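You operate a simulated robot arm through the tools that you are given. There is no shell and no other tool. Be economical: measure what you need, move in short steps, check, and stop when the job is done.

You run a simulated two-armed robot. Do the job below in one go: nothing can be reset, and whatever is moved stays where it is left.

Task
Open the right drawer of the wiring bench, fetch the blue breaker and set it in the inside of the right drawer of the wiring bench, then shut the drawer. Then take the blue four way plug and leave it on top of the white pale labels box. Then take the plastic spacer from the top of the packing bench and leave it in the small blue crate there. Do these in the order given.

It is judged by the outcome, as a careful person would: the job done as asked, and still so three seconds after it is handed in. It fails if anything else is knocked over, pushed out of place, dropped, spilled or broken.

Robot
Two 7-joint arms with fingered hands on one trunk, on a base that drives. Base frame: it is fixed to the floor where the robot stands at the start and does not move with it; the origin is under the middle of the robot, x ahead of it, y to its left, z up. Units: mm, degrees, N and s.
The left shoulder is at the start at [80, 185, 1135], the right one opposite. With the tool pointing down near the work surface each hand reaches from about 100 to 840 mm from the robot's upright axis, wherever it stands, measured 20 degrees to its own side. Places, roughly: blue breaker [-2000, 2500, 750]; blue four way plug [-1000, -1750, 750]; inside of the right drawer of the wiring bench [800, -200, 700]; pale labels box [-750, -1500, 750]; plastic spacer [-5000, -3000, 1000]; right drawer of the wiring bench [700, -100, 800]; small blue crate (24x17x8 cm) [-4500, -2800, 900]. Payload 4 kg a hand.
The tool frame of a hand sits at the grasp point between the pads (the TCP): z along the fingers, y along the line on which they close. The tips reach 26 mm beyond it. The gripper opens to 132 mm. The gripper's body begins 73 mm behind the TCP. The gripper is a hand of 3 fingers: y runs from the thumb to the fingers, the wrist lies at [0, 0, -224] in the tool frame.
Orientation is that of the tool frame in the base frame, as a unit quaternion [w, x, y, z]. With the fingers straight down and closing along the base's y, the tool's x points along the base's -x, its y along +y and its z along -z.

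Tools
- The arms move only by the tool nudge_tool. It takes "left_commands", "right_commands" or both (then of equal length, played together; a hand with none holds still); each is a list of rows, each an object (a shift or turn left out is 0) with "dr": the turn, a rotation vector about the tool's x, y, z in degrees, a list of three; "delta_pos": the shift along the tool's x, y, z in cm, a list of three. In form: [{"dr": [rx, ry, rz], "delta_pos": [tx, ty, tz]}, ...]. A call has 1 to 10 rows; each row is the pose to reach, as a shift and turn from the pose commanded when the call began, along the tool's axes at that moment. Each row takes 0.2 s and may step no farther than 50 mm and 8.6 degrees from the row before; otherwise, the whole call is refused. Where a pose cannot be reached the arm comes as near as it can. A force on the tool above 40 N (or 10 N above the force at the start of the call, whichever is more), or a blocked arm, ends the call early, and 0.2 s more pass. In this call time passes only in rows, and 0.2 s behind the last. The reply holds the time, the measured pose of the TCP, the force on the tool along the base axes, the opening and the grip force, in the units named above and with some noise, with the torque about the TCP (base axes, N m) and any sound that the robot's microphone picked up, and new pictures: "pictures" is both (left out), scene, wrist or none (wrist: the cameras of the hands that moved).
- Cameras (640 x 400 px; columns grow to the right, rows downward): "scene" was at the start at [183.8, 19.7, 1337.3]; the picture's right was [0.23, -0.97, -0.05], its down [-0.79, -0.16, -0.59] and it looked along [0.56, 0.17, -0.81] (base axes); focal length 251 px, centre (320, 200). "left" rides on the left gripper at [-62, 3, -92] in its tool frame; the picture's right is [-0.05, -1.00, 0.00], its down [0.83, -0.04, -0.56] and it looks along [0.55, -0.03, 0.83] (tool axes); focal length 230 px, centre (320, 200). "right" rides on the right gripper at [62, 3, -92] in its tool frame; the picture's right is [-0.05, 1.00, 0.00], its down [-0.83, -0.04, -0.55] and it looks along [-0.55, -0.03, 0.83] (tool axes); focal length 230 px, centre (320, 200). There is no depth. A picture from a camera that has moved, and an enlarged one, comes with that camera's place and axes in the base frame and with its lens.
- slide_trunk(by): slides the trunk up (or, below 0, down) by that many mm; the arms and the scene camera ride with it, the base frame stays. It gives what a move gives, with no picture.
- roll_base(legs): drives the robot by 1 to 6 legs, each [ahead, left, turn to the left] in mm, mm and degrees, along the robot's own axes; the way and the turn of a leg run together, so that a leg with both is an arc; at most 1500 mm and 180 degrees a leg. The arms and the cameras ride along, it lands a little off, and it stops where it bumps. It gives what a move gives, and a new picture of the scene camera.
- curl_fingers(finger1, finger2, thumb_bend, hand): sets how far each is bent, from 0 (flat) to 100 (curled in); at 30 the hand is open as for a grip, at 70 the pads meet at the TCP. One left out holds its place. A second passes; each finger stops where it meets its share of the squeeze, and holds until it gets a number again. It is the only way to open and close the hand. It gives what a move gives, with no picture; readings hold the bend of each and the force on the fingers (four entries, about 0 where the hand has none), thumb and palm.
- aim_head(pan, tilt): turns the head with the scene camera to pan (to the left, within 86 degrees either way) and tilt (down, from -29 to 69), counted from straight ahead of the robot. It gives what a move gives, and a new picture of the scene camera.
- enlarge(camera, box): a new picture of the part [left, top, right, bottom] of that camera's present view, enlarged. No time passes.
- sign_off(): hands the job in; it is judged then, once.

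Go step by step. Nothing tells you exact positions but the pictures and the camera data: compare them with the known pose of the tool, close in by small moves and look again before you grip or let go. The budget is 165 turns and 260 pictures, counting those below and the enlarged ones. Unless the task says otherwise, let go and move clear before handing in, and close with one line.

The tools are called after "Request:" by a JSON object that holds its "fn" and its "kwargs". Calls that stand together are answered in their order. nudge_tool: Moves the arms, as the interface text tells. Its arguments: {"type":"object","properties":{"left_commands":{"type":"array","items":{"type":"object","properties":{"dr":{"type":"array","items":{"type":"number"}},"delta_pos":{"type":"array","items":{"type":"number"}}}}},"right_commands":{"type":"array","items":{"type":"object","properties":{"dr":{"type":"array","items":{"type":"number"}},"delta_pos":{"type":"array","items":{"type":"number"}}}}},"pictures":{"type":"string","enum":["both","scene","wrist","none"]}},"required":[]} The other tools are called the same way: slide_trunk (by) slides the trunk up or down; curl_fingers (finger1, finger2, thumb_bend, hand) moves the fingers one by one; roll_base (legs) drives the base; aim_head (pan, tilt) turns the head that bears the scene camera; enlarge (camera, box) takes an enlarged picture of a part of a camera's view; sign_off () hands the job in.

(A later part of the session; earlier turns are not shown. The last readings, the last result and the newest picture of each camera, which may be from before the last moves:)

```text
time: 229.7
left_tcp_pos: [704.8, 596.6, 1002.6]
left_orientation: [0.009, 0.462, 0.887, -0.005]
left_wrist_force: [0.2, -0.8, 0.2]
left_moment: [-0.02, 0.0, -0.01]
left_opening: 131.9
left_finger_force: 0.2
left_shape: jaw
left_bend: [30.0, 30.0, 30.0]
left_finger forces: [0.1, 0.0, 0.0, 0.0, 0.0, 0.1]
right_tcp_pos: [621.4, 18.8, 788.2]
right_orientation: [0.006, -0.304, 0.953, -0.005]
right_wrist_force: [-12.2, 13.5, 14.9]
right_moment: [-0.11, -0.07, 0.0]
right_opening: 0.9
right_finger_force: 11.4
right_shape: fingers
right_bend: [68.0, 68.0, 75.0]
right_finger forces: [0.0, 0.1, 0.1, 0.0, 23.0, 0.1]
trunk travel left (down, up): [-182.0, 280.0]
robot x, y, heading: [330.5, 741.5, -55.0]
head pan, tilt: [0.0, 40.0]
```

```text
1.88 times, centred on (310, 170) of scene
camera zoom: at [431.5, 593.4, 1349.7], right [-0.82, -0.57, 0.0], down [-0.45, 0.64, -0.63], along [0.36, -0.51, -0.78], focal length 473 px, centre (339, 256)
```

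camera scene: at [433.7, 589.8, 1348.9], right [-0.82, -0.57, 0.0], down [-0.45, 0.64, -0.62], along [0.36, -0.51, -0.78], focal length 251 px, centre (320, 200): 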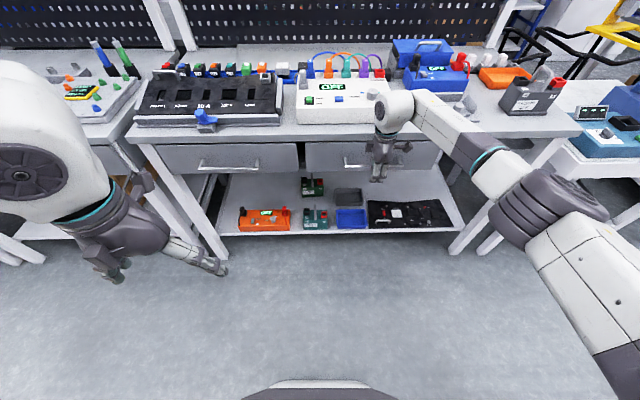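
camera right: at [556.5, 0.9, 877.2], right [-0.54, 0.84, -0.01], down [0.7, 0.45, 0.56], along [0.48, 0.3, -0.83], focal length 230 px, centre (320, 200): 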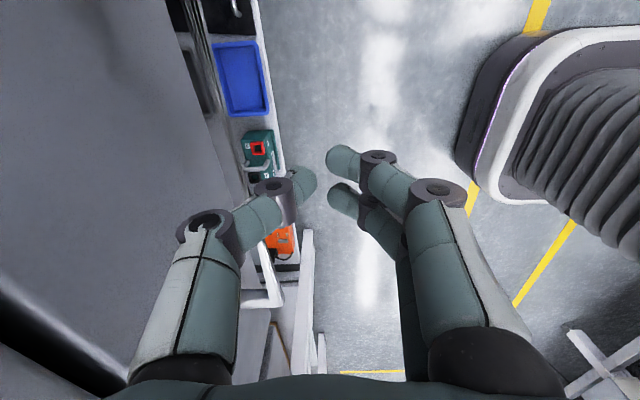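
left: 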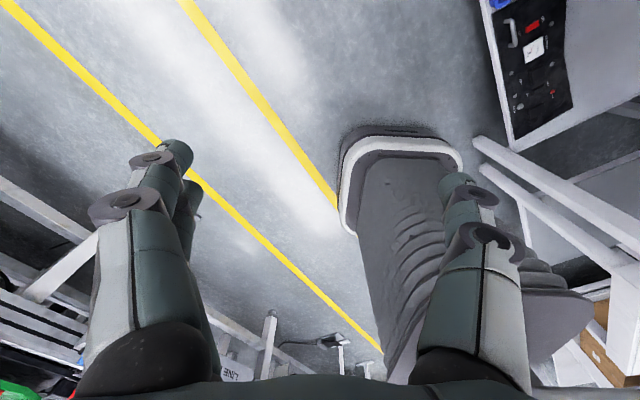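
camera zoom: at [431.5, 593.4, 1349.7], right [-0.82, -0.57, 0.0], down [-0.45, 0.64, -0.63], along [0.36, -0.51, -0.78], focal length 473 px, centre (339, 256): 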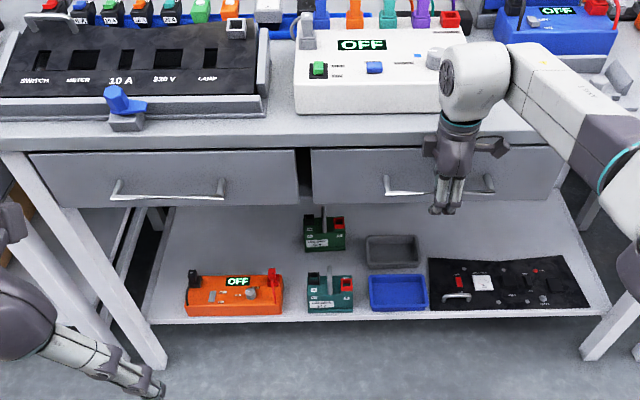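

Both drawer fronts are flush: the drawer is shut. I'll withdraw the hand, back off, and slide along the aisle towards the plug.

Request:
{"fn": "nudge_tool", "kwargs": {"right_commands": [{"delta_pos": [0, 3, 0]}, {"delta_pos": [0, 7, 0]}, {"delta_pos": [0, 11, 0]}, {"delta_pos": [0, 15, -3]}, {"delta_pos": [0, 19, -7]}, {"delta_pos": [0, 23, -11]}, {"delta_pos": [0, 27, -15]}, {"delta_pos": [0, 30, -19]}, {"delta_pos": [0, 30, -22]}], "pictures": "none"}}

Request:
{"fn": "curl_fingers", "kwargs": {"hand": "right", "finger1": 30, "finger2": 30, "thumb_bend": 30}}

Request:
{"fn": "roll_base", "kwargs": {"legs": [[-120, 0, 0], [0, -1400, 0]]}}

Request:
{"fn": "aim_head", "kwargs": {"pan": -35, "tilt": 30}}

```text
refused: row 5 steps farther than a row can; nothing moved
```

```text
time: 230.7
left_tcp_pos: [703.9, 597.2, 1004.5]
left_orientation: [0.01, 0.461, 0.887, -0.005]
left_wrist_force: [-0.7, -0.2, 1.0]
left_moment: [0.0, 0.01, 0.01]
left_opening: 131.9
left_finger_force: 0.0
left_shape: jaw
left_bend: [30.0, 30.0, 30.0]
left_finger forces: [0.0, 0.1, 0.0, 0.0, 0.0, 0.0]
right_tcp_pos: [620.9, 20.4, 789.0]
right_orientation: [0.006, -0.302, 0.953, -0.006]
right_wrist_force: [-15.1, 17.4, 27.5]
right_moment: [-0.24, -0.16, -0.02]
right_opening: 53.2
right_finger_force: 18.3
right_shape: fingers
right_bend: [30.0, 30.0, 83.0]
right_finger forces: [0.1, 0.1, 0.0, 0.0, 35.7, 0.1]
trunk travel left (down, up): [-182.0, 280.0]
robot x, y, heading: [332.1, 741.0, -55.3]
head pan, tilt: [0.0, 40.0]
```

```text
time: 238.6
left_tcp_pos: [-497.3, -122.4, 1001.5]
left_orientation: [0.009, 0.445, 0.895, -0.003]
left_wrist_force: [0.2, 0.7, -0.2]
left_moment: [-0.01, 0.02, -0.03]
left_opening: 131.9
left_finger_force: 0.1
left_shape: jaw
left_bend: [30.0, 30.0, 30.0]
left_finger forces: [0.0, 0.0, 0.0, 0.0, 0.0, 0.1]
right_tcp_pos: [-560.9, -701.8, 783.6]
right_orientation: [0.006, -0.321, 0.947, -0.002]
right_wrist_force: [0.5, 0.6, 0.1]
right_moment: [0.01, 0.01, 0.01]
right_opening: 134.1
right_finger_force: 0.0
right_shape: fingers
right_bend: [30.0, 30.0, 30.0]
right_finger forces: [0.1, 0.0, 0.1, 0.1, 0.0, 0.0]
trunk travel left (down, up): [-182.0, 280.0]
robot x, y, heading: [-879.9, 11.9, -52.9]
head pan, tilt: [0.0, 40.0]
camera scene: at [-771.0, -137.1, 1348.8], right [-0.8, -0.6, 0.0], down [-0.47, 0.63, -0.62], along [0.37, -0.5, -0.78], focal length 251 px, centre (320, 200)
```

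scene: 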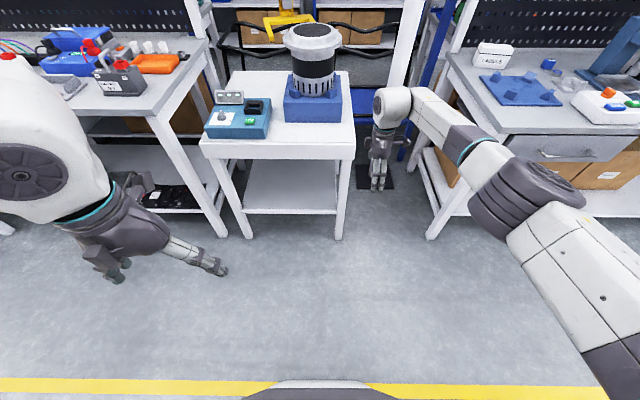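

```text
time: 239.6
left_tcp_pos: [-499.1, -123.2, 1001.6]
left_orientation: [0.008, 0.446, 0.895, -0.003]
left_wrist_force: [-0.2, -0.1, -0.6]
left_moment: [0.01, 0.0, 0.01]
left_opening: 132.0
left_finger_force: 0.0
left_shape: jaw
left_bend: [30.0, 30.0, 30.0]
left_finger forces: [0.0, 0.0, 0.0, 0.0, 0.2, 0.1]
right_tcp_pos: [-560.2, -702.0, 784.8]
right_orientation: [0.006, -0.321, 0.947, -0.001]
right_wrist_force: [0.2, 1.3, -0.4]
right_moment: [-0.01, -0.02, -0.02]
right_opening: 134.0
right_finger_force: 0.0
right_shape: fingers
right_bend: [30.0, 30.0, 30.0]
right_finger forces: [0.0, 0.1, 0.0, 0.0, 0.0, 0.0]
trunk travel left (down, up): [-182.0, 280.0]
robot x, y, heading: [-882.4, 9.6, -53.0]
head pan, tilt: [-35.0, 30.0]
camera scene: at [-816.8, -162.1, 1366.0], right [-0.99, -0.04, 0.11], down [-0.12, 0.63, -0.77], along [-0.04, -0.77, -0.63], focal length 251 px, centre (320, 200)
```

scene: 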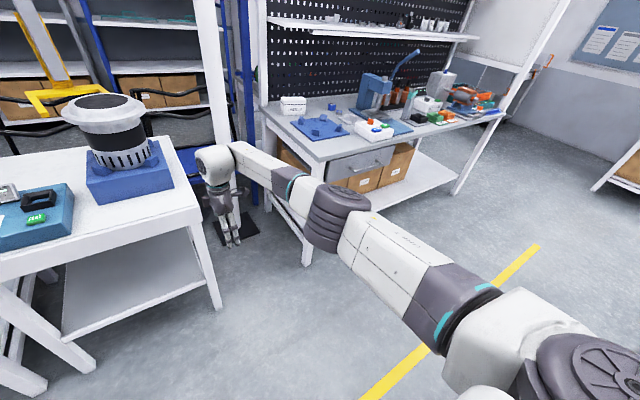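

The hand retreat was refused but the base moved anyway; nothing appears bumped. I'll check that the wiring bench drawer is still shut.

Request:
{"fn": "aim_head", "kwargs": {"pan": 50, "tilt": 25}}

Request:
{"fn": "enlarge", "kwargs": {"camera": "scene", "box": [160, 60, 480, 260]}}

```text
time: 241.2
left_tcp_pos: [-499.2, -122.2, 1001.0]
left_orientation: [0.008, 0.445, 0.896, -0.004]
left_wrist_force: [0.5, -0.3, 0.4]
left_moment: [0.01, 0.01, -0.02]
left_opening: 132.1
left_finger_force: 0.1
left_shape: jaw
left_bend: [30.0, 30.0, 30.0]
left_finger forces: [0.0, 0.1, 0.1, 0.0, 0.0, 0.0]
right_tcp_pos: [-561.5, -701.3, 784.5]
right_orientation: [0.005, -0.322, 0.947, -0.002]
right_wrist_force: [0.0, -0.3, 0.5]
right_moment: [-0.01, -0.01, 0.04]
right_opening: 134.0
right_finger_force: 0.0
right_shape: fingers
right_bend: [30.0, 30.0, 30.0]
right_finger forces: [0.0, 0.0, 0.0, 0.0, 0.1, 0.0]
trunk travel left (down, up): [-182.0, 280.0]
robot x, y, heading: [-880.9, 13.2, -53.0]
head pan, tilt: [50.0, 25.0]
camera scene: at [-726.9, -78.1, 1376.8], right [-0.06, -0.99, -0.15], down [-0.53, 0.16, -0.83], along [0.85, 0.03, -0.53], focal length 251 px, centre (320, 200)
```

scene: 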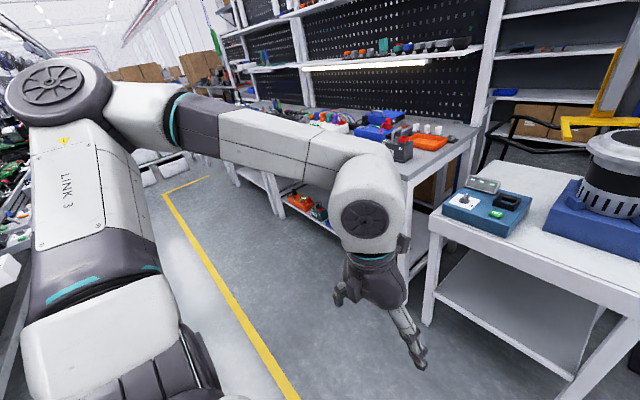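

```text
2.00 times, centred on (320, 160) of scene
camera zoom: at [-726.9, -78.1, 1376.8], right [-0.06, -0.99, -0.15], down [-0.53, 0.16, -0.83], along [0.85, 0.03, -0.53], focal length 502 px, centre (320, 280)
```

zoom: 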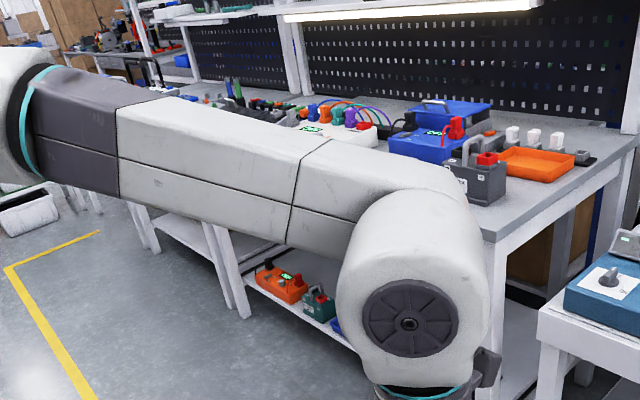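

The left arm hides the drawer; I'll check again from another spot. First I'll raise and retract the right hand.

Request:
{"fn": "nudge_tool", "kwargs": {"right_commands": [{"delta_pos": [0, 0, -4.5]}, {"delta_pos": [0, 0, -9]}, {"delta_pos": [0, 0, -13.5]}, {"delta_pos": [0, 0, -18]}, {"delta_pos": [0, 3, -21]}, {"delta_pos": [0, 7.5, -22]}, {"delta_pos": [0, 12, -22]}, {"delta_pos": [0, 17, -22]}, {"delta_pos": [0, 22, -22]}, {"delta_pos": [0, 27, -22]}], "pictures": "none"}}

Request:
{"fn": "slide_trunk", "kwargs": {"by": 200}}

Request:
{"fn": "aim_head", "kwargs": {"pan": 55, "tilt": 30}}

Request:
{"fn": "aim_head", "kwargs": {"pan": -35, "tilt": 30}}

```text
time: 243.4
left_tcp_pos: [-501.3, -121.4, 1002.7]
left_orientation: [0.008, 0.445, 0.895, -0.004]
left_wrist_force: [0.4, 0.5, -0.5]
left_moment: [0.02, -0.01, 0.0]
left_opening: 131.9
left_finger_force: 0.0
left_shape: jaw
left_bend: [30.0, 30.0, 30.0]
left_finger forces: [0.0, 0.0, 0.0, 0.0, 0.0, 0.0]
right_tcp_pos: [-728.2, -486.9, 1001.6]
right_orientation: [0.006, -0.321, 0.947, -0.002]
right_wrist_force: [-0.4, -0.1, 0.6]
right_moment: [-0.02, -0.02, -0.01]
right_opening: 133.8
right_finger_force: 0.0
right_shape: fingers
right_bend: [30.0, 30.0, 30.0]
right_finger forces: [0.1, 0.1, 0.0, 0.0, 0.0, 0.1]
trunk travel left (down, up): [-182.0, 280.0]
robot x, y, heading: [-881.8, 12.7, -52.9]
head pan, tilt: [50.0, 25.0]
```

```text
time: 245.6
left_tcp_pos: [-499.0, -122.6, 1202.1]
left_orientation: [0.007, 0.447, 0.895, -0.004]
left_wrist_force: [1.0, -0.4, 0.9]
left_moment: [0.02, 0.0, -0.02]
left_opening: 132.0
left_finger_force: 0.0
left_shape: jaw
left_bend: [30.0, 30.0, 30.0]
left_finger forces: [0.0, 0.0, 0.0, 0.0, 0.0, 0.1]
right_tcp_pos: [-727.6, -487.6, 1201.8]
right_orientation: [0.005, -0.322, 0.947, -0.002]
right_wrist_force: [0.0, -0.9, -0.3]
right_moment: [0.0, -0.01, 0.01]
right_opening: 134.2
right_finger_force: 0.1
right_shape: fingers
right_bend: [30.0, 30.0, 30.0]
right_finger forces: [0.0, 0.0, 0.1, 0.1, 0.1, 0.0]
trunk travel left (down, up): [-382.0, 80.0]
robot x, y, heading: [-881.8, 10.3, -52.9]
head pan, tilt: [50.0, 25.0]
```

```text
time: 246.2
left_tcp_pos: [-499.3, -122.4, 1202.9]
left_orientation: [0.008, 0.446, 0.895, -0.004]
left_wrist_force: [-0.1, 0.0, 1.0]
left_moment: [0.01, 0.02, 0.0]
left_opening: 131.7
left_finger_force: 0.1
left_shape: jaw
left_bend: [30.0, 30.0, 30.0]
left_finger forces: [0.0, 0.0, 0.1, 0.0, 0.0, 0.0]
right_tcp_pos: [-728.0, -486.8, 1201.9]
right_orientation: [0.005, -0.321, 0.947, -0.003]
right_wrist_force: [-0.4, 0.5, -0.2]
right_moment: [0.0, -0.01, -0.01]
right_opening: 134.1
right_finger_force: 0.0
right_shape: fingers
right_bend: [30.0, 30.0, 30.0]
right_finger forces: [0.0, 0.1, 0.0, 0.0, 0.0, 0.0]
trunk travel left (down, up): [-382.0, 80.0]
robot x, y, heading: [-879.0, 10.4, -52.9]
head pan, tilt: [55.0, 30.0]
camera scene: at [-791.1, 13.0, 1594.4], right [0.03, -1.0, -0.01], down [-0.51, 0.0, -0.86], along [0.86, 0.04, -0.51], focal length 251 px, centre (320, 200)
```

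scene: 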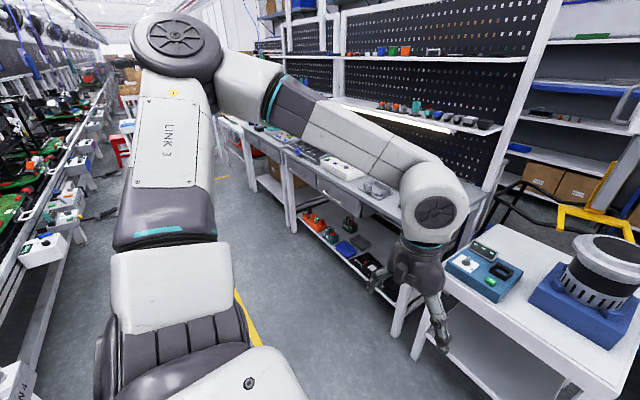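

```text
time: 247.9
left_tcp_pos: [-499.1, -122.4, 1200.6]
left_orientation: [0.008, 0.446, 0.895, -0.004]
left_wrist_force: [0.6, 0.8, -0.1]
left_moment: [0.03, 0.03, -0.05]
left_opening: 132.1
left_finger_force: 0.0
left_shape: jaw
left_bend: [30.0, 30.0, 30.0]
left_finger forces: [0.0, 0.0, 0.0, 0.1, 0.0, 0.0]
right_tcp_pos: [-727.3, -487.1, 1203.1]
right_orientation: [0.005, -0.322, 0.947, -0.001]
right_wrist_force: [0.1, 0.1, -0.4]
right_moment: [0.01, 0.0, -0.01]
right_opening: 134.1
right_finger_force: 0.0
right_shape: fingers
right_bend: [30.0, 30.0, 30.0]
right_finger forces: [0.0, 0.0, 0.0, 0.1, 0.0, 0.0]
trunk travel left (down, up): [-382.0, 80.0]
robot x, y, heading: [-882.2, 8.7, -52.8]
head pan, tilt: [-35.0, 30.0]
camera scene: at [-878.4, -80.4, 1593.9], right [-1.0, -0.04, 0.01], down [-0.03, 0.51, -0.86], along [0.03, -0.86, -0.51], focal length 251 px, centre (320, 200)
```

scene: 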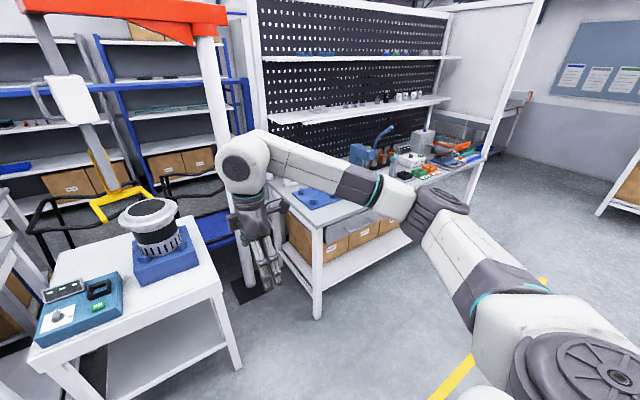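

The wiring bench drawer is shut. The white labels box and a small blue item stand at the left end of the next bench. I'll move in front of it.

Request:
{"fn": "roll_base", "kwargs": {"legs": [[0, -818, 0], [330, 0, -2]]}}

Request:
{"fn": "slide_trunk", "kwargs": {"by": -60}}

Request:
{"fn": "aim_head", "kwargs": {"pan": 0, "tilt": 35}}

```text
time: 254.1
left_tcp_pos: [-989.2, -903.0, 1202.4]
left_orientation: [0.009, 0.471, 0.882, -0.005]
left_wrist_force: [0.2, 1.0, -0.3]
left_moment: [-0.03, 0.01, 0.0]
left_opening: 131.6
left_finger_force: 0.1
left_shape: jaw
left_bend: [30.0, 30.0, 30.0]
left_finger forces: [0.1, 0.0, 0.0, 0.0, 0.0, 0.0]
right_tcp_pos: [-1238.7, -1255.2, 1202.0]
right_orientation: [0.006, -0.294, 0.956, -0.003]
right_wrist_force: [0.7, 0.7, 0.6]
right_moment: [-0.01, 0.0, -0.01]
right_opening: 134.1
right_finger_force: 0.0
right_shape: fingers
right_bend: [30.0, 30.0, 30.0]
right_finger forces: [0.0, 0.0, 0.0, 0.0, 0.0, 0.1]
trunk travel left (down, up): [-382.0, 80.0]
robot x, y, heading: [-1361.7, -749.8, -56.3]
head pan, tilt: [-35.0, 30.0]
camera scene: at [-1366.2, -839.7, 1594.1], right [-1.0, 0.02, 0.01], down [0.0, 0.51, -0.86], along [-0.02, -0.86, -0.51], focal length 251 px, centre (320, 200)
```

scene: 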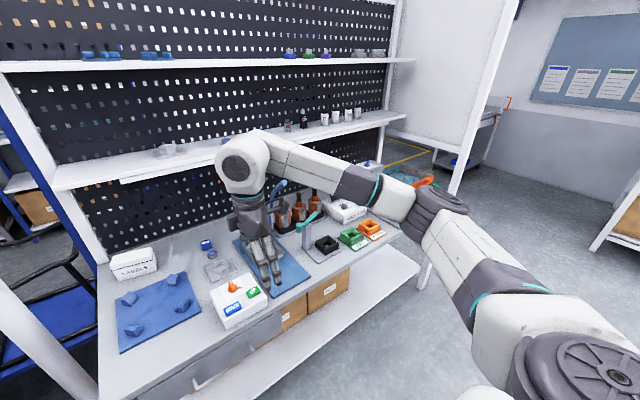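

```text
time: 255.1
left_tcp_pos: [-988.7, -904.6, 1143.0]
left_orientation: [0.008, 0.471, 0.882, -0.004]
left_wrist_force: [0.3, 0.5, 0.1]
left_moment: [0.01, -0.01, -0.02]
left_opening: 131.7
left_finger_force: 0.0
left_shape: jaw
left_bend: [30.0, 30.0, 30.0]
left_finger forces: [0.0, 0.0, 0.0, 0.0, 0.0, 0.1]
right_tcp_pos: [-1238.6, -1256.1, 1142.0]
right_orientation: [0.005, -0.295, 0.955, -0.003]
right_wrist_force: [-0.8, 0.2, 1.0]
right_moment: [-0.01, -0.03, 0.01]
right_opening: 134.0
right_finger_force: 0.2
right_shape: fingers
right_bend: [30.0, 30.0, 30.0]
right_finger forces: [0.0, 0.0, 0.0, 0.0, 0.1, 0.0]
trunk travel left (down, up): [-322.0, 140.0]
robot x, y, heading: [-1361.2, -753.6, -56.5]
head pan, tilt: [-35.0, 30.0]
```

```text
time: 256.1
left_tcp_pos: [-988.6, -905.7, 1141.6]
left_orientation: [0.007, 0.47, 0.883, -0.004]
left_wrist_force: [1.2, -0.9, -0.4]
left_moment: [0.02, -0.02, -0.02]
left_opening: 132.0
left_finger_force: 0.1
left_shape: jaw
left_bend: [30.0, 30.0, 30.0]
left_finger forces: [0.1, 0.0, 0.0, 0.0, 0.0, 0.1]
right_tcp_pos: [-1238.3, -1256.1, 1142.9]
right_orientation: [0.005, -0.295, 0.955, -0.002]
right_wrist_force: [-0.5, -0.1, -0.2]
right_moment: [-0.02, -0.01, 0.0]
right_opening: 134.4
right_finger_force: 0.1
right_shape: fingers
right_bend: [30.0, 30.0, 30.0]
right_finger forces: [0.1, 0.1, 0.0, 0.1, 0.0, 0.1]
trunk travel left (down, up): [-322.0, 140.0]
robot x, y, heading: [-1363.1, -751.1, -56.6]
head pan, tilt: [0.0, 35.0]
camera scene: at [-1303.5, -840.6, 1520.9], right [-0.83, -0.55, 0.0], down [-0.34, 0.51, -0.79], along [0.44, -0.66, -0.62], focal length 251 px, centre (320, 200)
```

scene: 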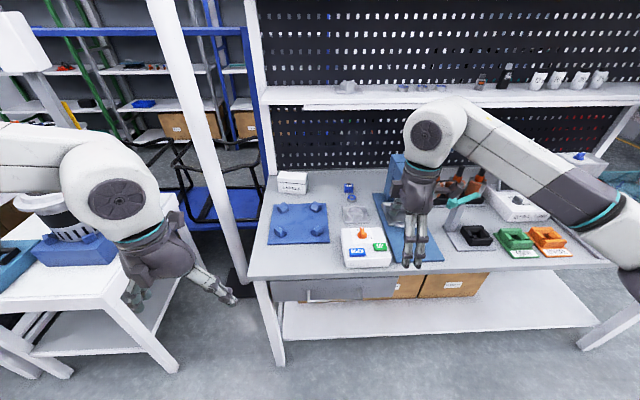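

Request:
{"fn": "enlarge", "kwargs": {"camera": "scene", "box": [240, 150, 420, 280]}}

```text
3.08 times, centred on (330, 215) of scene
camera zoom: at [-1303.5, -840.6, 1520.9], right [-0.83, -0.55, 0.0], down [-0.34, 0.51, -0.79], along [0.44, -0.66, -0.62], focal length 773 px, centre (289, 154)
```

zoom: 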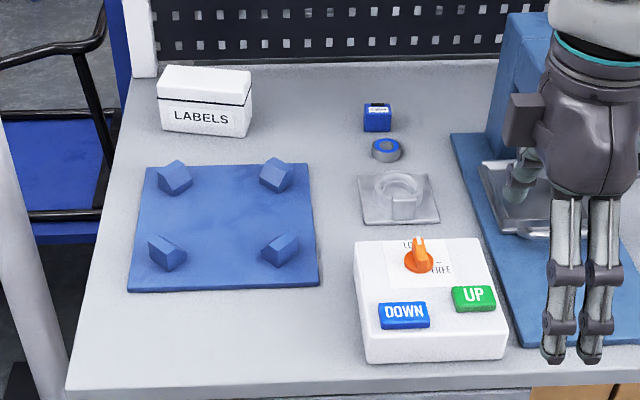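

Request:
{"fn": "enlarge", "kwargs": {"camera": "scene", "box": [325, 170, 375, 210]}}

Request:
{"fn": "enlarge", "kwargs": {"camera": "scene", "box": [255, 60, 455, 185]}}

```text
10.00 times, centred on (350, 190) of scene
camera zoom: at [-1303.5, -840.6, 1520.9], right [-0.83, -0.55, 0.0], down [-0.34, 0.51, -0.79], along [0.44, -0.66, -0.62], focal length 2512 px, centre (20, 300)
```

zoom: 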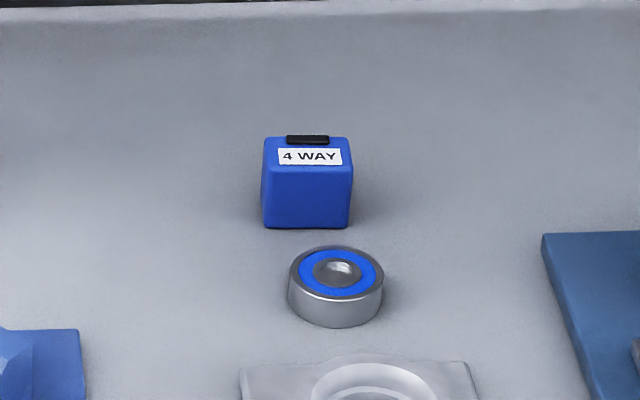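

```text
3.20 times, centred on (355, 122) of scene
camera zoom: at [-1303.5, -840.6, 1520.9], right [-0.83, -0.55, 0.0], down [-0.34, 0.51, -0.79], along [0.44, -0.66, -0.62], focal length 804 px, centre (208, 448)
```

zoom: 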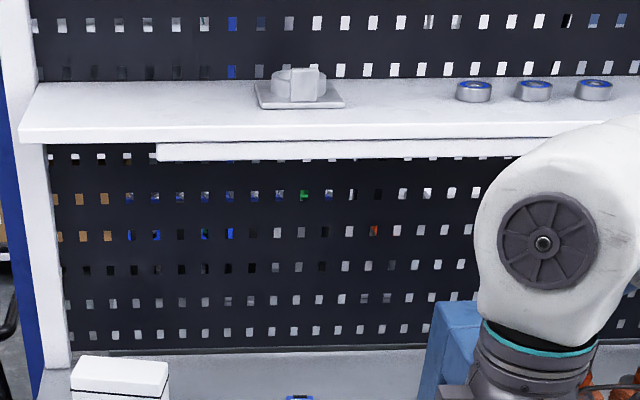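

The item is labelled "4 WAY" – that's the plug, at about (-900, -1676), with a bearing just in front of it and a tall press to its right. The left hand's orientation suits it best, so I'll retract the right hand and position for the left.

Request:
{"fn": "nudge_tool", "kwargs": {"right_commands": [{"delta_pos": [0, 4, 0]}, {"delta_pos": [0, 8, 0]}, {"delta_pos": [0, 12, 0]}], "pictures": "none"}}

Request:
{"fn": "roll_base", "kwargs": {"legs": [[0, -209, 0], [270, 0, 1.6]]}}

```text
time: 256.9
left_tcp_pos: [-989.8, -905.0, 1141.7]
left_orientation: [0.008, 0.471, 0.882, -0.004]
left_wrist_force: [-0.4, 0.2, -0.4]
left_moment: [-0.02, 0.02, -0.01]
left_opening: 131.9
left_finger_force: 0.0
left_shape: jaw
left_bend: [30.0, 30.0, 30.0]
left_finger forces: [0.0, 0.0, 0.0, 0.1, 0.0, 0.1]
right_tcp_pos: [-1305.7, -1156.1, 1139.8]
right_orientation: [0.006, -0.295, 0.955, -0.002]
right_wrist_force: [-1.0, 0.1, -0.3]
right_moment: [0.0, 0.0, 0.01]
right_opening: 133.9
right_finger_force: 0.1
right_shape: fingers
right_bend: [30.0, 30.0, 30.0]
right_finger forces: [0.1, 0.1, 0.0, 0.0, 0.0, 0.1]
trunk travel left (down, up): [-322.0, 140.0]
robot x, y, heading: [-1363.6, -746.2, -56.4]
head pan, tilt: [0.0, 35.0]
```

```text
time: 260.0
left_tcp_pos: [-1001.9, -1238.0, 1142.2]
left_orientation: [0.007, 0.461, 0.887, -0.003]
left_wrist_force: [0.2, -0.6, 0.5]
left_moment: [-0.03, 0.03, 0.0]
left_opening: 131.9
left_finger_force: 0.1
left_shape: jaw
left_bend: [30.0, 30.0, 30.0]
left_finger forces: [0.0, 0.0, 0.1, 0.0, 0.2, 0.1]
right_tcp_pos: [-1312.9, -1495.8, 1140.1]
right_orientation: [0.005, -0.305, 0.952, -0.003]
right_wrist_force: [0.1, 0.6, 0.0]
right_moment: [0.0, -0.02, -0.02]
right_opening: 134.1
right_finger_force: 0.2
right_shape: fingers
right_bend: [30.0, 30.0, 30.0]
right_finger forces: [0.0, 0.1, 0.1, 0.0, 0.1, 0.0]
trunk travel left (down, up): [-322.0, 140.0]
robot x, y, heading: [-1374.6, -1091.1, -55.0]
head pan, tilt: [0.0, 35.0]
camera scene: at [-1318.1, -1179.8, 1521.1], right [-0.82, -0.57, 0.0], down [-0.35, 0.5, -0.79], along [0.45, -0.65, -0.61], focal length 251 px, centre (320, 200)
```

scene: 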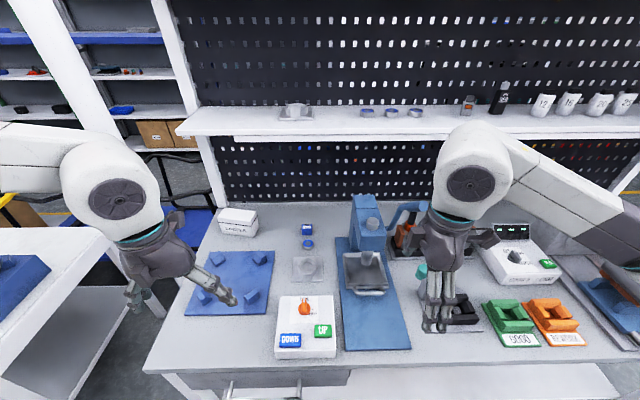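

The plug triangulates to about (-872, -1733, 828), roughly 814 mm ahead: a bit far. I'll check clearance at the base before edging closer.

Request:
{"fn": "aim_head", "kwargs": {"pan": 0, "tilt": 69}}

```text
time: 261.0
left_tcp_pos: [-1000.4, -1240.2, 1142.1]
left_orientation: [0.008, 0.461, 0.887, -0.004]
left_wrist_force: [-0.3, -0.6, 0.4]
left_moment: [0.02, 0.01, 0.03]
left_opening: 131.9
left_finger_force: 0.1
left_shape: jaw
left_bend: [30.0, 30.0, 30.0]
left_finger forces: [0.0, 0.0, 0.0, 0.0, 0.1, 0.0]
right_tcp_pos: [-1312.0, -1497.7, 1140.6]
right_orientation: [0.006, -0.307, 0.952, -0.003]
right_wrist_force: [-0.2, -0.6, -0.4]
right_moment: [0.01, 0.01, -0.02]
right_opening: 134.1
right_finger_force: 0.0
right_shape: fingers
right_bend: [30.0, 30.0, 30.0]
right_finger forces: [0.1, 0.0, 0.1, 0.0, 0.0, 0.0]
trunk travel left (down, up): [-322.0, 140.0]
robot x, y, heading: [-1381.2, -1092.6, -55.0]
head pan, tilt: [0.0, 68.8]
camera scene: at [-1337.5, -1152.4, 1479.1], right [-0.82, -0.57, 0.0], down [-0.54, 0.78, -0.31], along [0.18, -0.26, -0.95], focal length 251 px, centre (320, 200)
```

scene: 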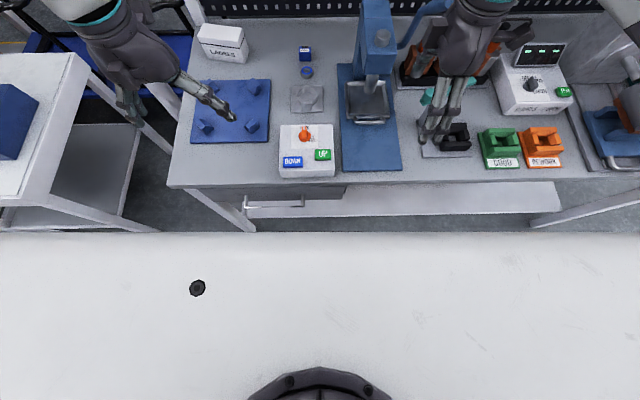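

There's about 100 mm of room before the bench edge. I'll edge 50 mm forward and bring the left hand above the plug.

Request:
{"fn": "roll_base", "kwargs": {"legs": [[50, 0, 0]]}}

Request:
{"fn": "aim_head", "kwargs": {"pan": 10, "tilt": 38}}

```text
time: 261.9
left_tcp_pos: [-975.4, -1273.7, 1144.2]
left_orientation: [0.01, 0.461, 0.887, -0.005]
left_wrist_force: [0.5, 1.0, 0.5]
left_moment: [-0.02, -0.01, -0.02]
left_opening: 132.0
left_finger_force: 0.0
left_shape: jaw
left_bend: [30.0, 30.0, 30.0]
left_finger forces: [0.0, 0.1, 0.0, 0.0, 0.0, 0.0]
right_tcp_pos: [-1288.5, -1532.5, 1143.0]
right_orientation: [0.007, -0.306, 0.952, -0.005]
right_wrist_force: [0.2, 0.4, -0.5]
right_moment: [-0.03, 0.0, 0.0]
right_opening: 134.0
right_finger_force: 0.2
right_shape: fingers
right_bend: [30.0, 30.0, 30.0]
right_finger forces: [0.1, 0.0, 0.0, 0.1, 0.1, 0.1]
trunk travel left (down, up): [-322.0, 140.0]
robot x, y, heading: [-1350.9, -1134.5, -55.1]
head pan, tilt: [0.0, 68.8]
camera scene: at [-1313.5, -1186.5, 1479.6], right [-0.82, -0.57, 0.0], down [-0.54, 0.78, -0.32], along [0.18, -0.26, -0.95], focal length 251 px, centre (320, 200)
```

scene: 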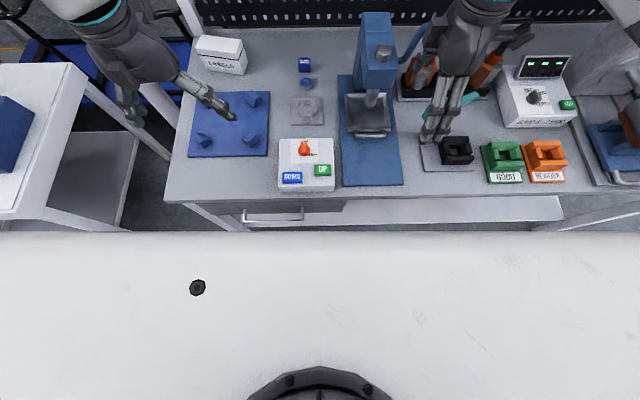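

```text
time: 262.9
left_tcp_pos: [-972.4, -1278.4, 1142.0]
left_orientation: [0.008, 0.462, 0.887, -0.004]
left_wrist_force: [-0.1, 1.0, -0.6]
left_moment: [-0.01, 0.03, 0.0]
left_opening: 131.7
left_finger_force: 0.0
left_shape: jaw
left_bend: [30.0, 30.0, 30.0]
left_finger forces: [0.1, 0.1, 0.0, 0.0, 0.1, 0.1]
right_tcp_pos: [-1285.8, -1536.0, 1139.7]
right_orientation: [0.006, -0.304, 0.953, -0.003]
right_wrist_force: [-0.1, -0.7, -0.2]
right_moment: [-0.01, 0.04, 0.02]
right_opening: 134.0
right_finger_force: 0.0
right_shape: fingers
right_bend: [30.0, 30.0, 30.0]
right_finger forces: [0.0, 0.1, 0.0, 0.0, 0.0, 0.1]
trunk travel left (down, up): [-322.0, 140.0]
robot x, y, heading: [-1349.5, -1130.7, -55.2]
head pan, tilt: [10.0, 38.0]
camera scene: at [-1280.0, -1208.8, 1516.5], right [-0.71, -0.71, -0.01], down [-0.46, 0.47, -0.76], along [0.54, -0.53, -0.66], focal length 251 px, centre (320, 200)
```

scene: 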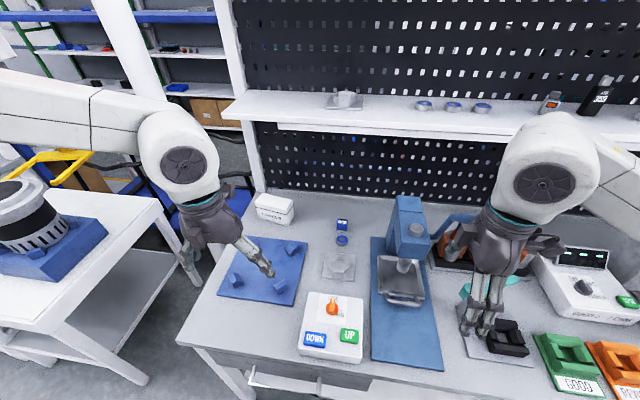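

I'll lower the trunk, then advance the left hand with a 25° tilt so the wrist stays clear of the shelf.

Request:
{"fn": "slide_trunk", "kwargs": {"by": -130}}

Request:
{"fn": "nudge_tool", "kwargs": {"left_commands": [{"dr": [0, -3, 0], "delta_pos": [-3.5, -2, 0]}, {"dr": [0, -6, 0], "delta_pos": [-7, -4, 0]}, {"dr": [0, -9, 0], "delta_pos": [-10.5, -6, 0]}, {"dr": [0, -12, 0], "delta_pos": [-14, -8, 0]}, {"dr": [0, -15, 0], "delta_pos": [-17.5, -10, 0.5]}, {"dr": [0, -18, 0], "delta_pos": [-21, -12, 1]}, {"dr": [0, -21, 0], "delta_pos": [-24.5, -14, 1.5]}, {"dr": [0, -25, 0], "delta_pos": [-28, -16, 2]}], "pictures": "both"}}

```text
time: 264.5
left_tcp_pos: [-978.8, -1274.3, 1016.0]
left_orientation: [0.012, 0.462, 0.887, -0.005]
left_wrist_force: [-0.1, -0.2, -0.4]
left_moment: [-0.01, -0.02, -0.03]
left_opening: 131.9
left_finger_force: 0.1
left_shape: jaw
left_bend: [30.0, 30.0, 30.0]
left_finger forces: [0.1, 0.0, 0.1, 0.0, 0.1, 0.0]
right_tcp_pos: [-1289.7, -1533.0, 1016.1]
right_orientation: [0.009, -0.304, 0.953, -0.01]
right_wrist_force: [-0.3, -0.2, -0.1]
right_moment: [-0.03, 0.01, 0.02]
right_opening: 134.3
right_finger_force: 0.2
right_shape: fingers
right_bend: [30.0, 30.0, 30.0]
right_finger forces: [0.1, 0.0, 0.0, 0.1, 0.0, 0.1]
trunk travel left (down, up): [-192.0, 270.0]
robot x, y, heading: [-1352.6, -1133.1, -54.9]
head pan, tilt: [10.0, 38.0]
```

```text
time: 266.3
left_tcp_pos: [-952.5, -1573.7, 1005.9]
left_orientation: [0.19, 0.451, 0.867, -0.097]
left_wrist_force: [-0.3, 0.1, 0.8]
left_moment: [-0.02, 0.0, 0.01]
left_opening: 131.7
left_finger_force: 0.0
left_shape: jaw
left_bend: [30.0, 30.0, 30.0]
left_finger forces: [0.0, 0.0, 0.0, 0.1, 0.0, 0.0]
left hand out of reach, approached as far as the arm can: row 8
right_tcp_pos: [-1290.1, -1532.9, 1015.3]
right_orientation: [0.01, -0.304, 0.952, -0.009]
right_wrist_force: [0.8, 0.8, -0.1]
right_moment: [0.02, -0.02, -0.03]
right_opening: 134.1
right_finger_force: 0.0
right_shape: fingers
right_bend: [30.0, 30.0, 30.0]
right_finger forces: [0.1, 0.1, 0.1, 0.0, 0.0, 0.0]
trunk travel left (down, up): [-192.0, 270.0]
robot x, y, heading: [-1349.4, -1131.9, -54.9]
head pan, tilt: [10.0, 38.0]
camera scene: at [-1245.9, -1261.8, 1366.4], right [-0.71, -0.7, -0.03], down [-0.51, 0.54, -0.67], along [0.49, -0.46, -0.74], focal length 251 px, centre (320, 200)
camera left: at [-939.8, -1586.3, 1114.9], right [-0.79, -0.61, 0.02], down [-0.6, 0.78, 0.16], along [-0.11, 0.11, -0.99], focal length 230 px, centre (320, 200)
```

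scene: 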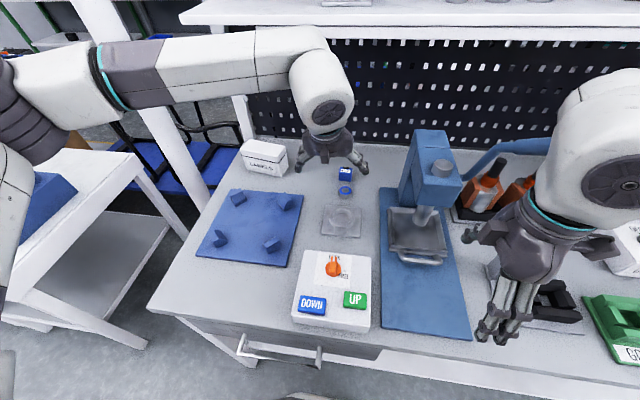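
left: 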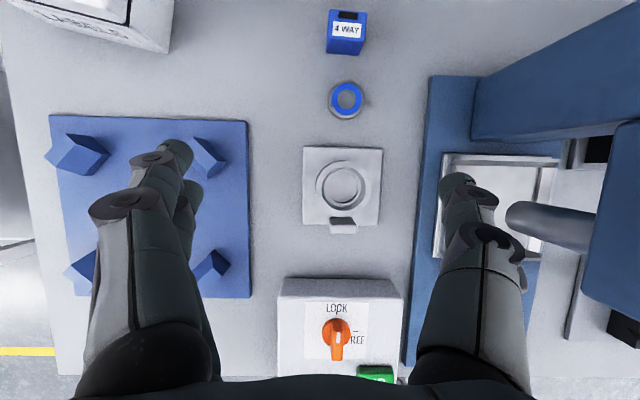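

The view is clear: the plug sits ahead, the press about 190 mm to its right. I'll narrow the fingers and move in above the plug.

Request:
{"fn": "curl_fingers", "kwargs": {"hand": "left", "finger1": 42, "finger2": 42, "thumb_bend": 42}}

Request:
{"fn": "nudge_tool", "kwargs": {"left_commands": [{"delta_pos": [-2, -0.5, 3.2]}, {"delta_pos": [-4, -1, 6.5]}, {"delta_pos": [-6, -1.5, 9.8]}, {"delta_pos": [-8, -2, 13]}, {"delta_pos": [-10.2, -2.3, 16.3]}], "pictures": "both"}}

```text
time: 267.3
left_tcp_pos: [-953.6, -1573.0, 1005.7]
left_orientation: [0.189, 0.451, 0.867, -0.097]
left_wrist_force: [0.6, 0.1, -0.2]
left_moment: [0.02, 0.0, 0.0]
left_opening: 95.5
left_finger_force: 0.1
left_shape: fingers
left_bend: [42.0, 42.0, 42.0]
left_finger forces: [0.0, 0.0, 0.0, 0.0, 0.2, 0.1]
right_tcp_pos: [-1291.1, -1533.0, 1015.2]
right_orientation: [0.01, -0.305, 0.952, -0.009]
right_wrist_force: [0.5, 0.2, -0.2]
right_moment: [0.0, 0.0, 0.0]
right_opening: 133.8
right_finger_force: 0.1
right_shape: fingers
right_bend: [30.0, 30.0, 30.0]
right_finger forces: [0.0, 0.0, 0.1, 0.1, 0.0, 0.0]
trunk travel left (down, up): [-192.0, 270.0]
robot x, y, heading: [-1350.7, -1133.9, -55.0]
head pan, tilt: [10.0, 38.0]
```

```text
time: 268.5
left_tcp_pos: [-848.3, -1615.5, 929.1]
left_orientation: [0.204, 0.45, 0.863, -0.105]
left_wrist_force: [-0.2, 0.7, -0.3]
left_moment: [0.01, -0.01, 0.0]
left_opening: 95.4
left_finger_force: 0.0
left_shape: fingers
left_bend: [42.0, 42.0, 42.0]
left_finger forces: [0.0, 0.0, 0.1, 0.0, 0.0, 0.1]
left hand out of reach, approached as far as the arm can: row 1, 2, 3, 4, 5
right_tcp_pos: [-1289.5, -1532.3, 1015.8]
right_orientation: [0.01, -0.304, 0.952, -0.009]
right_wrist_force: [0.7, -0.1, -0.7]
right_moment: [0.01, -0.04, -0.02]
right_opening: 134.1
right_finger_force: 0.1
right_shape: fingers
right_bend: [30.0, 30.0, 30.0]
right_finger forces: [0.0, 0.0, 0.1, 0.0, 0.0, 0.0]
trunk travel left (down, up): [-192.0, 270.0]
robot x, y, heading: [-1349.8, -1130.8, -54.8]
head pan, tilt: [10.0, 38.0]
camera scene: at [-1245.2, -1262.1, 1366.3], right [-0.71, -0.7, -0.03], down [-0.51, 0.54, -0.67], along [0.49, -0.46, -0.74], focal length 251 px, centre (320, 200)
camera left: at [-837.4, -1626.8, 1039.0], right [-0.79, -0.61, 0.02], down [-0.6, 0.79, 0.13], along [-0.09, 0.09, -0.99], focal length 230 px, centre (320, 200)
```

scene: 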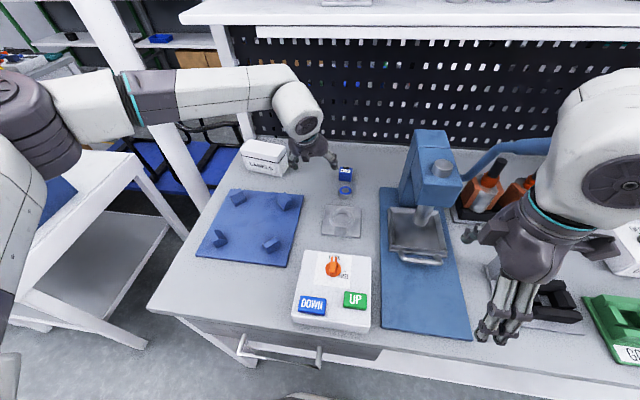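
left: 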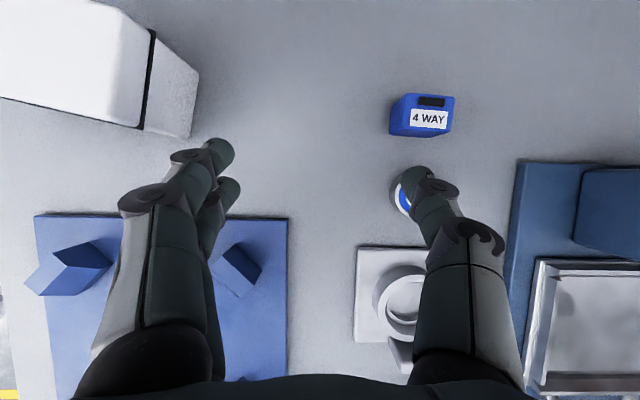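

The tilt runs the arm out of its range. I'll return the tool to vertical, which reached this far before, staging slightly short of the plug.

Request:
{"fn": "nudge_tool", "kwargs": {"left_commands": [{"dr": [0, 6, 0], "delta_pos": [1.5, 0.2, -1]}, {"dr": [0, 12.5, 0], "delta_pos": [3, 0.4, -2]}, {"dr": [0, 19, 0], "delta_pos": [4.5, 0.6, -3]}, {"dr": [0, 25, 0], "delta_pos": [5.7, 0.8, -3.7]}], "pictures": "both"}}

```text
time: 269.5
left_tcp_pos: [-880.4, -1552.4, 940.1]
left_orientation: [0.011, 0.462, 0.887, -0.006]
left_wrist_force: [0.3, 0.9, -0.1]
left_moment: [-0.01, 0.02, 0.0]
left_opening: 95.5
left_finger_force: 0.0
left_shape: fingers
left_bend: [42.0, 42.0, 42.0]
left_finger forces: [0.0, 0.0, 0.0, 0.1, 0.0, 0.0]
left hand out of reach, approached as far as the arm can: row 3, 4
right_tcp_pos: [-1289.2, -1532.4, 1014.9]
right_orientation: [0.01, -0.304, 0.953, -0.008]
right_wrist_force: [0.2, 0.4, -0.4]
right_moment: [0.05, 0.01, 0.0]
right_opening: 134.2
right_finger_force: 0.1
right_shape: fingers
right_bend: [30.0, 30.0, 30.0]
right_finger forces: [0.0, 0.0, 0.0, 0.0, 0.0, 0.0]
trunk travel left (down, up): [-192.0, 270.0]
robot x, y, heading: [-1348.3, -1133.2, -54.8]
head pan, tilt: [10.0, 38.0]
camera scene: at [-1245.2, -1262.0, 1366.3], right [-0.71, -0.7, -0.03], down [-0.51, 0.54, -0.67], along [0.49, -0.46, -0.74], focal length 251 px, centre (320, 200)
camera left: at [-844.4, -1598.6, 1033.1], right [-0.79, -0.61, 0.0], down [-0.52, 0.67, 0.53], along [-0.33, 0.42, -0.85], focal length 230 px, centre (320, 200)
```

scene: 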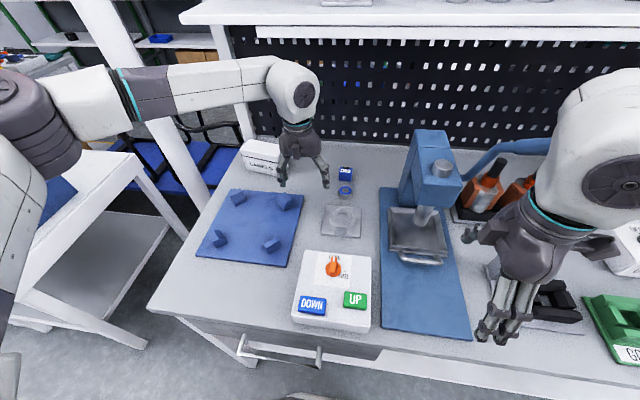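
left: 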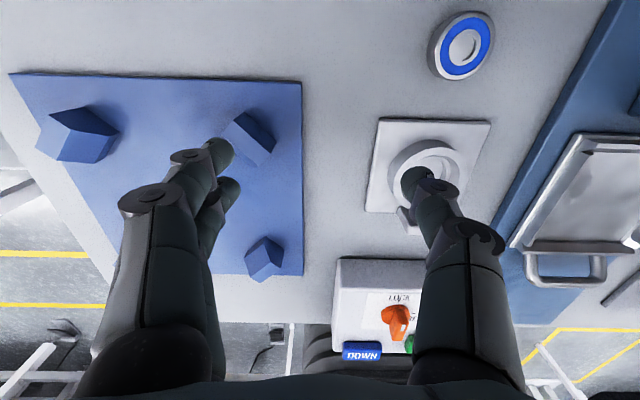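

The hand is vertical again. Moving to the staging point just short of the plug, lower.

Request:
{"fn": "nudge_tool", "kwargs": {"left_commands": [{"delta_pos": [0, -4.5, 1.5]}, {"delta_pos": [-2, -8, 3]}, {"delta_pos": [-5.5, -9.6, 4.5]}, {"delta_pos": [-8.9, -9.6, 6]}], "pictures": "both"}}

```text
time: 270.5
left_tcp_pos: [-882.7, -1548.6, 918.0]
left_orientation: [0.013, 0.461, 0.887, -0.006]
left_wrist_force: [0.2, -0.3, 0.0]
left_moment: [0.02, -0.05, 0.04]
left_opening: 95.5
left_finger_force: 0.1
left_shape: fingers
left_bend: [42.0, 42.0, 42.0]
left_finger forces: [0.1, 0.0, 0.0, 0.0, 0.0, 0.0]
left hand out of reach, approached as far as the arm can: row 1, 2, 3, 4
right_tcp_pos: [-1290.8, -1531.9, 1015.2]
right_orientation: [0.01, -0.305, 0.952, -0.008]
right_wrist_force: [0.1, 0.2, 0.2]
right_moment: [0.0, 0.03, 0.01]
right_opening: 134.1
right_finger_force: 0.0
right_shape: fingers
right_bend: [30.0, 30.0, 30.0]
right_finger forces: [0.1, 0.0, 0.0, 0.1, 0.0, 0.0]
trunk travel left (down, up): [-192.0, 270.0]
robot x, y, heading: [-1352.1, -1127.7, -55.1]
head pan, tilt: [10.0, 38.0]
camera scene: at [-1245.1, -1262.0, 1366.3], right [-0.71, -0.7, -0.03], down [-0.51, 0.54, -0.67], along [0.49, -0.46, -0.74], focal length 251 px, centre (320, 200)
camera left: at [-845.6, -1594.7, 1011.3], right [-0.79, -0.61, 0.0], down [-0.52, 0.67, 0.53], along [-0.33, 0.42, -0.85], focal length 230 px, centre (320, 200)
```

scene: 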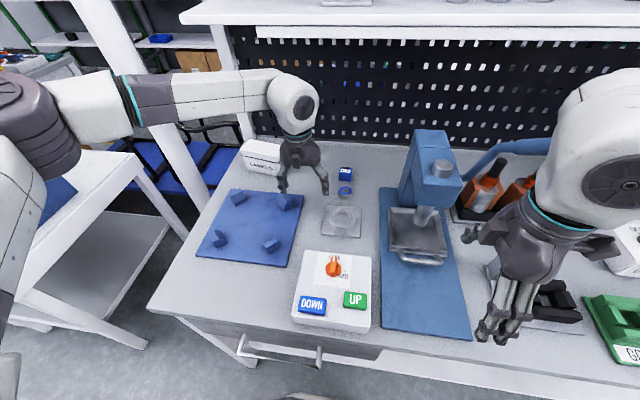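
left: 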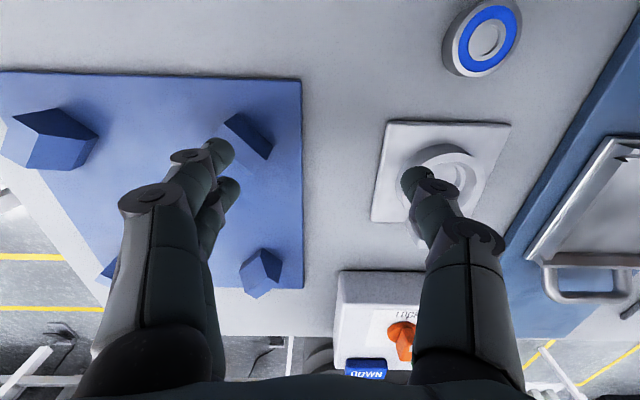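

Inward motion is limited by the left wrist's roll. I'll roll the left hand 180° (camera passing outward), which should be its natural range while keeping the sideways closing direction.

Request:
{"fn": "nudge_tool", "kwargs": {"left_commands": [{"dr": [0, 0, -8.5], "delta_pos": [0.6, 0, -0.5]}, {"dr": [0, 0, -17], "delta_pos": [1.2, 0, -1]}, {"dr": [0, 0, -25.5], "delta_pos": [1.8, 0, -1.5]}, {"dr": [0, 0, -34], "delta_pos": [2.4, 0, -2]}, {"dr": [0, 0, -42.5], "delta_pos": [3, 0, -2.5]}, {"dr": [0, 0, -51], "delta_pos": [3.6, 0, -3]}, {"dr": [0, 0, -59.5], "delta_pos": [4.2, 0, -3]}, {"dr": [0, 0, -68], "delta_pos": [4.8, 0, -3]}, {"dr": [0, 0, -76.5], "delta_pos": [5, 0, -3]}, {"dr": [0, 0, -85], "delta_pos": [5, 0, -3]}], "pictures": "none"}}

Request:
{"fn": "nudge_tool", "kwargs": {"left_commands": [{"dr": [0, 0, -8.5]}, {"dr": [0, 0, -17]}, {"dr": [0, 0, -25.5]}, {"dr": [0, 0, -34]}, {"dr": [0, 0, -42.5]}, {"dr": [0, 0, -51]}, {"dr": [0, 0, -59.5]}, {"dr": [0, 0, -68]}, {"dr": [0, 0, -76.5]}, {"dr": [0, 0, -85]}], "pictures": "both"}}

```text
time: 272.7
left_tcp_pos: [-909.8, -1503.7, 944.3]
left_orientation: [0.005, -0.26, 0.965, -0.012]
left_wrist_force: [0.0, -0.2, 0.0]
left_moment: [0.01, 0.02, -0.01]
left_opening: 95.4
left_finger_force: 0.2
left_shape: fingers
left_bend: [42.0, 42.0, 42.0]
left_finger forces: [0.0, 0.0, 0.0, 0.1, 0.1, 0.1]
right_tcp_pos: [-1289.6, -1531.4, 1015.0]
right_orientation: [0.01, -0.305, 0.952, -0.008]
right_wrist_force: [0.0, 0.6, -0.1]
right_moment: [0.04, 0.02, -0.01]
right_opening: 133.8
right_finger_force: 0.1
right_shape: fingers
right_bend: [30.0, 30.0, 30.0]
right_finger forces: [0.0, 0.1, 0.0, 0.1, 0.0, 0.0]
trunk travel left (down, up): [-192.0, 270.0]
robot x, y, heading: [-1349.2, -1133.3, -55.2]
head pan, tilt: [10.0, 38.0]
```

```text
time: 274.9
left_tcp_pos: [-908.5, -1504.7, 944.9]
left_orientation: [0.004, 0.844, -0.537, 0.012]
left_wrist_force: [-0.3, 0.5, 0.3]
left_moment: [0.0, 0.02, -0.01]
left_opening: 95.2
left_finger_force: 0.1
left_shape: fingers
left_bend: [42.0, 42.0, 42.0]
left_finger forces: [0.0, 0.0, 0.0, 0.0, 0.1, 0.0]
right_tcp_pos: [-1290.5, -1531.0, 1015.1]
right_orientation: [0.011, -0.305, 0.952, -0.009]
right_wrist_force: [-0.6, 0.2, 0.8]
right_moment: [-0.04, -0.03, -0.01]
right_opening: 134.0
right_finger_force: 0.3
right_shape: fingers
right_bend: [30.0, 30.0, 30.0]
right_finger forces: [0.1, 0.0, 0.0, 0.1, 0.0, 0.0]
trunk travel left (down, up): [-192.0, 270.0]
robot x, y, heading: [-1355.5, -1132.0, -55.0]
head pan, tilt: [10.0, 38.0]
camera scene: at [-1245.0, -1261.8, 1366.3], right [-0.71, -0.7, -0.03], down [-0.51, 0.54, -0.67], along [0.49, -0.46, -0.74], focal length 251 px, centre (320, 200)
camera left: at [-939.5, -1447.4, 1034.8], right [0.88, 0.47, 0.0], down [0.38, -0.72, 0.58], along [0.27, -0.51, -0.82], focal length 230 px, centre (320, 200)
```

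scene: 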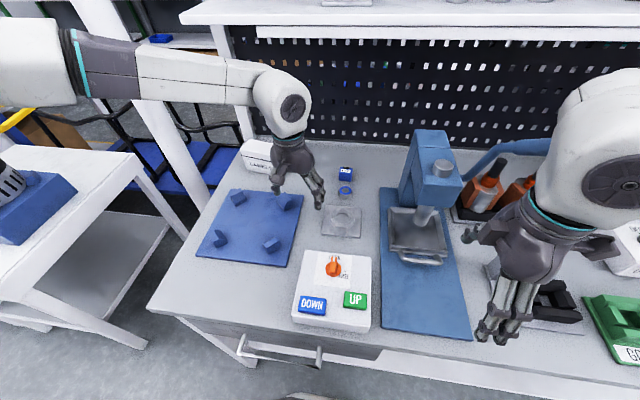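
left: 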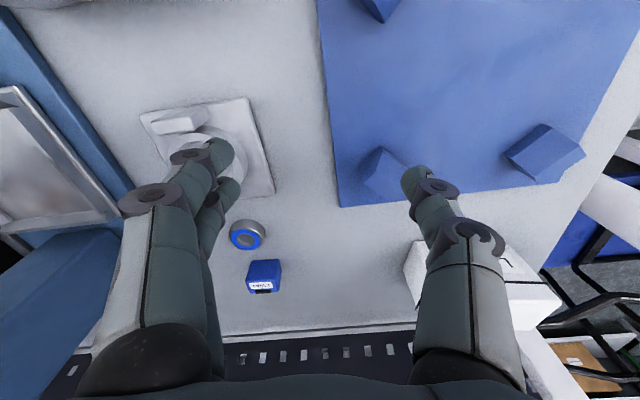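

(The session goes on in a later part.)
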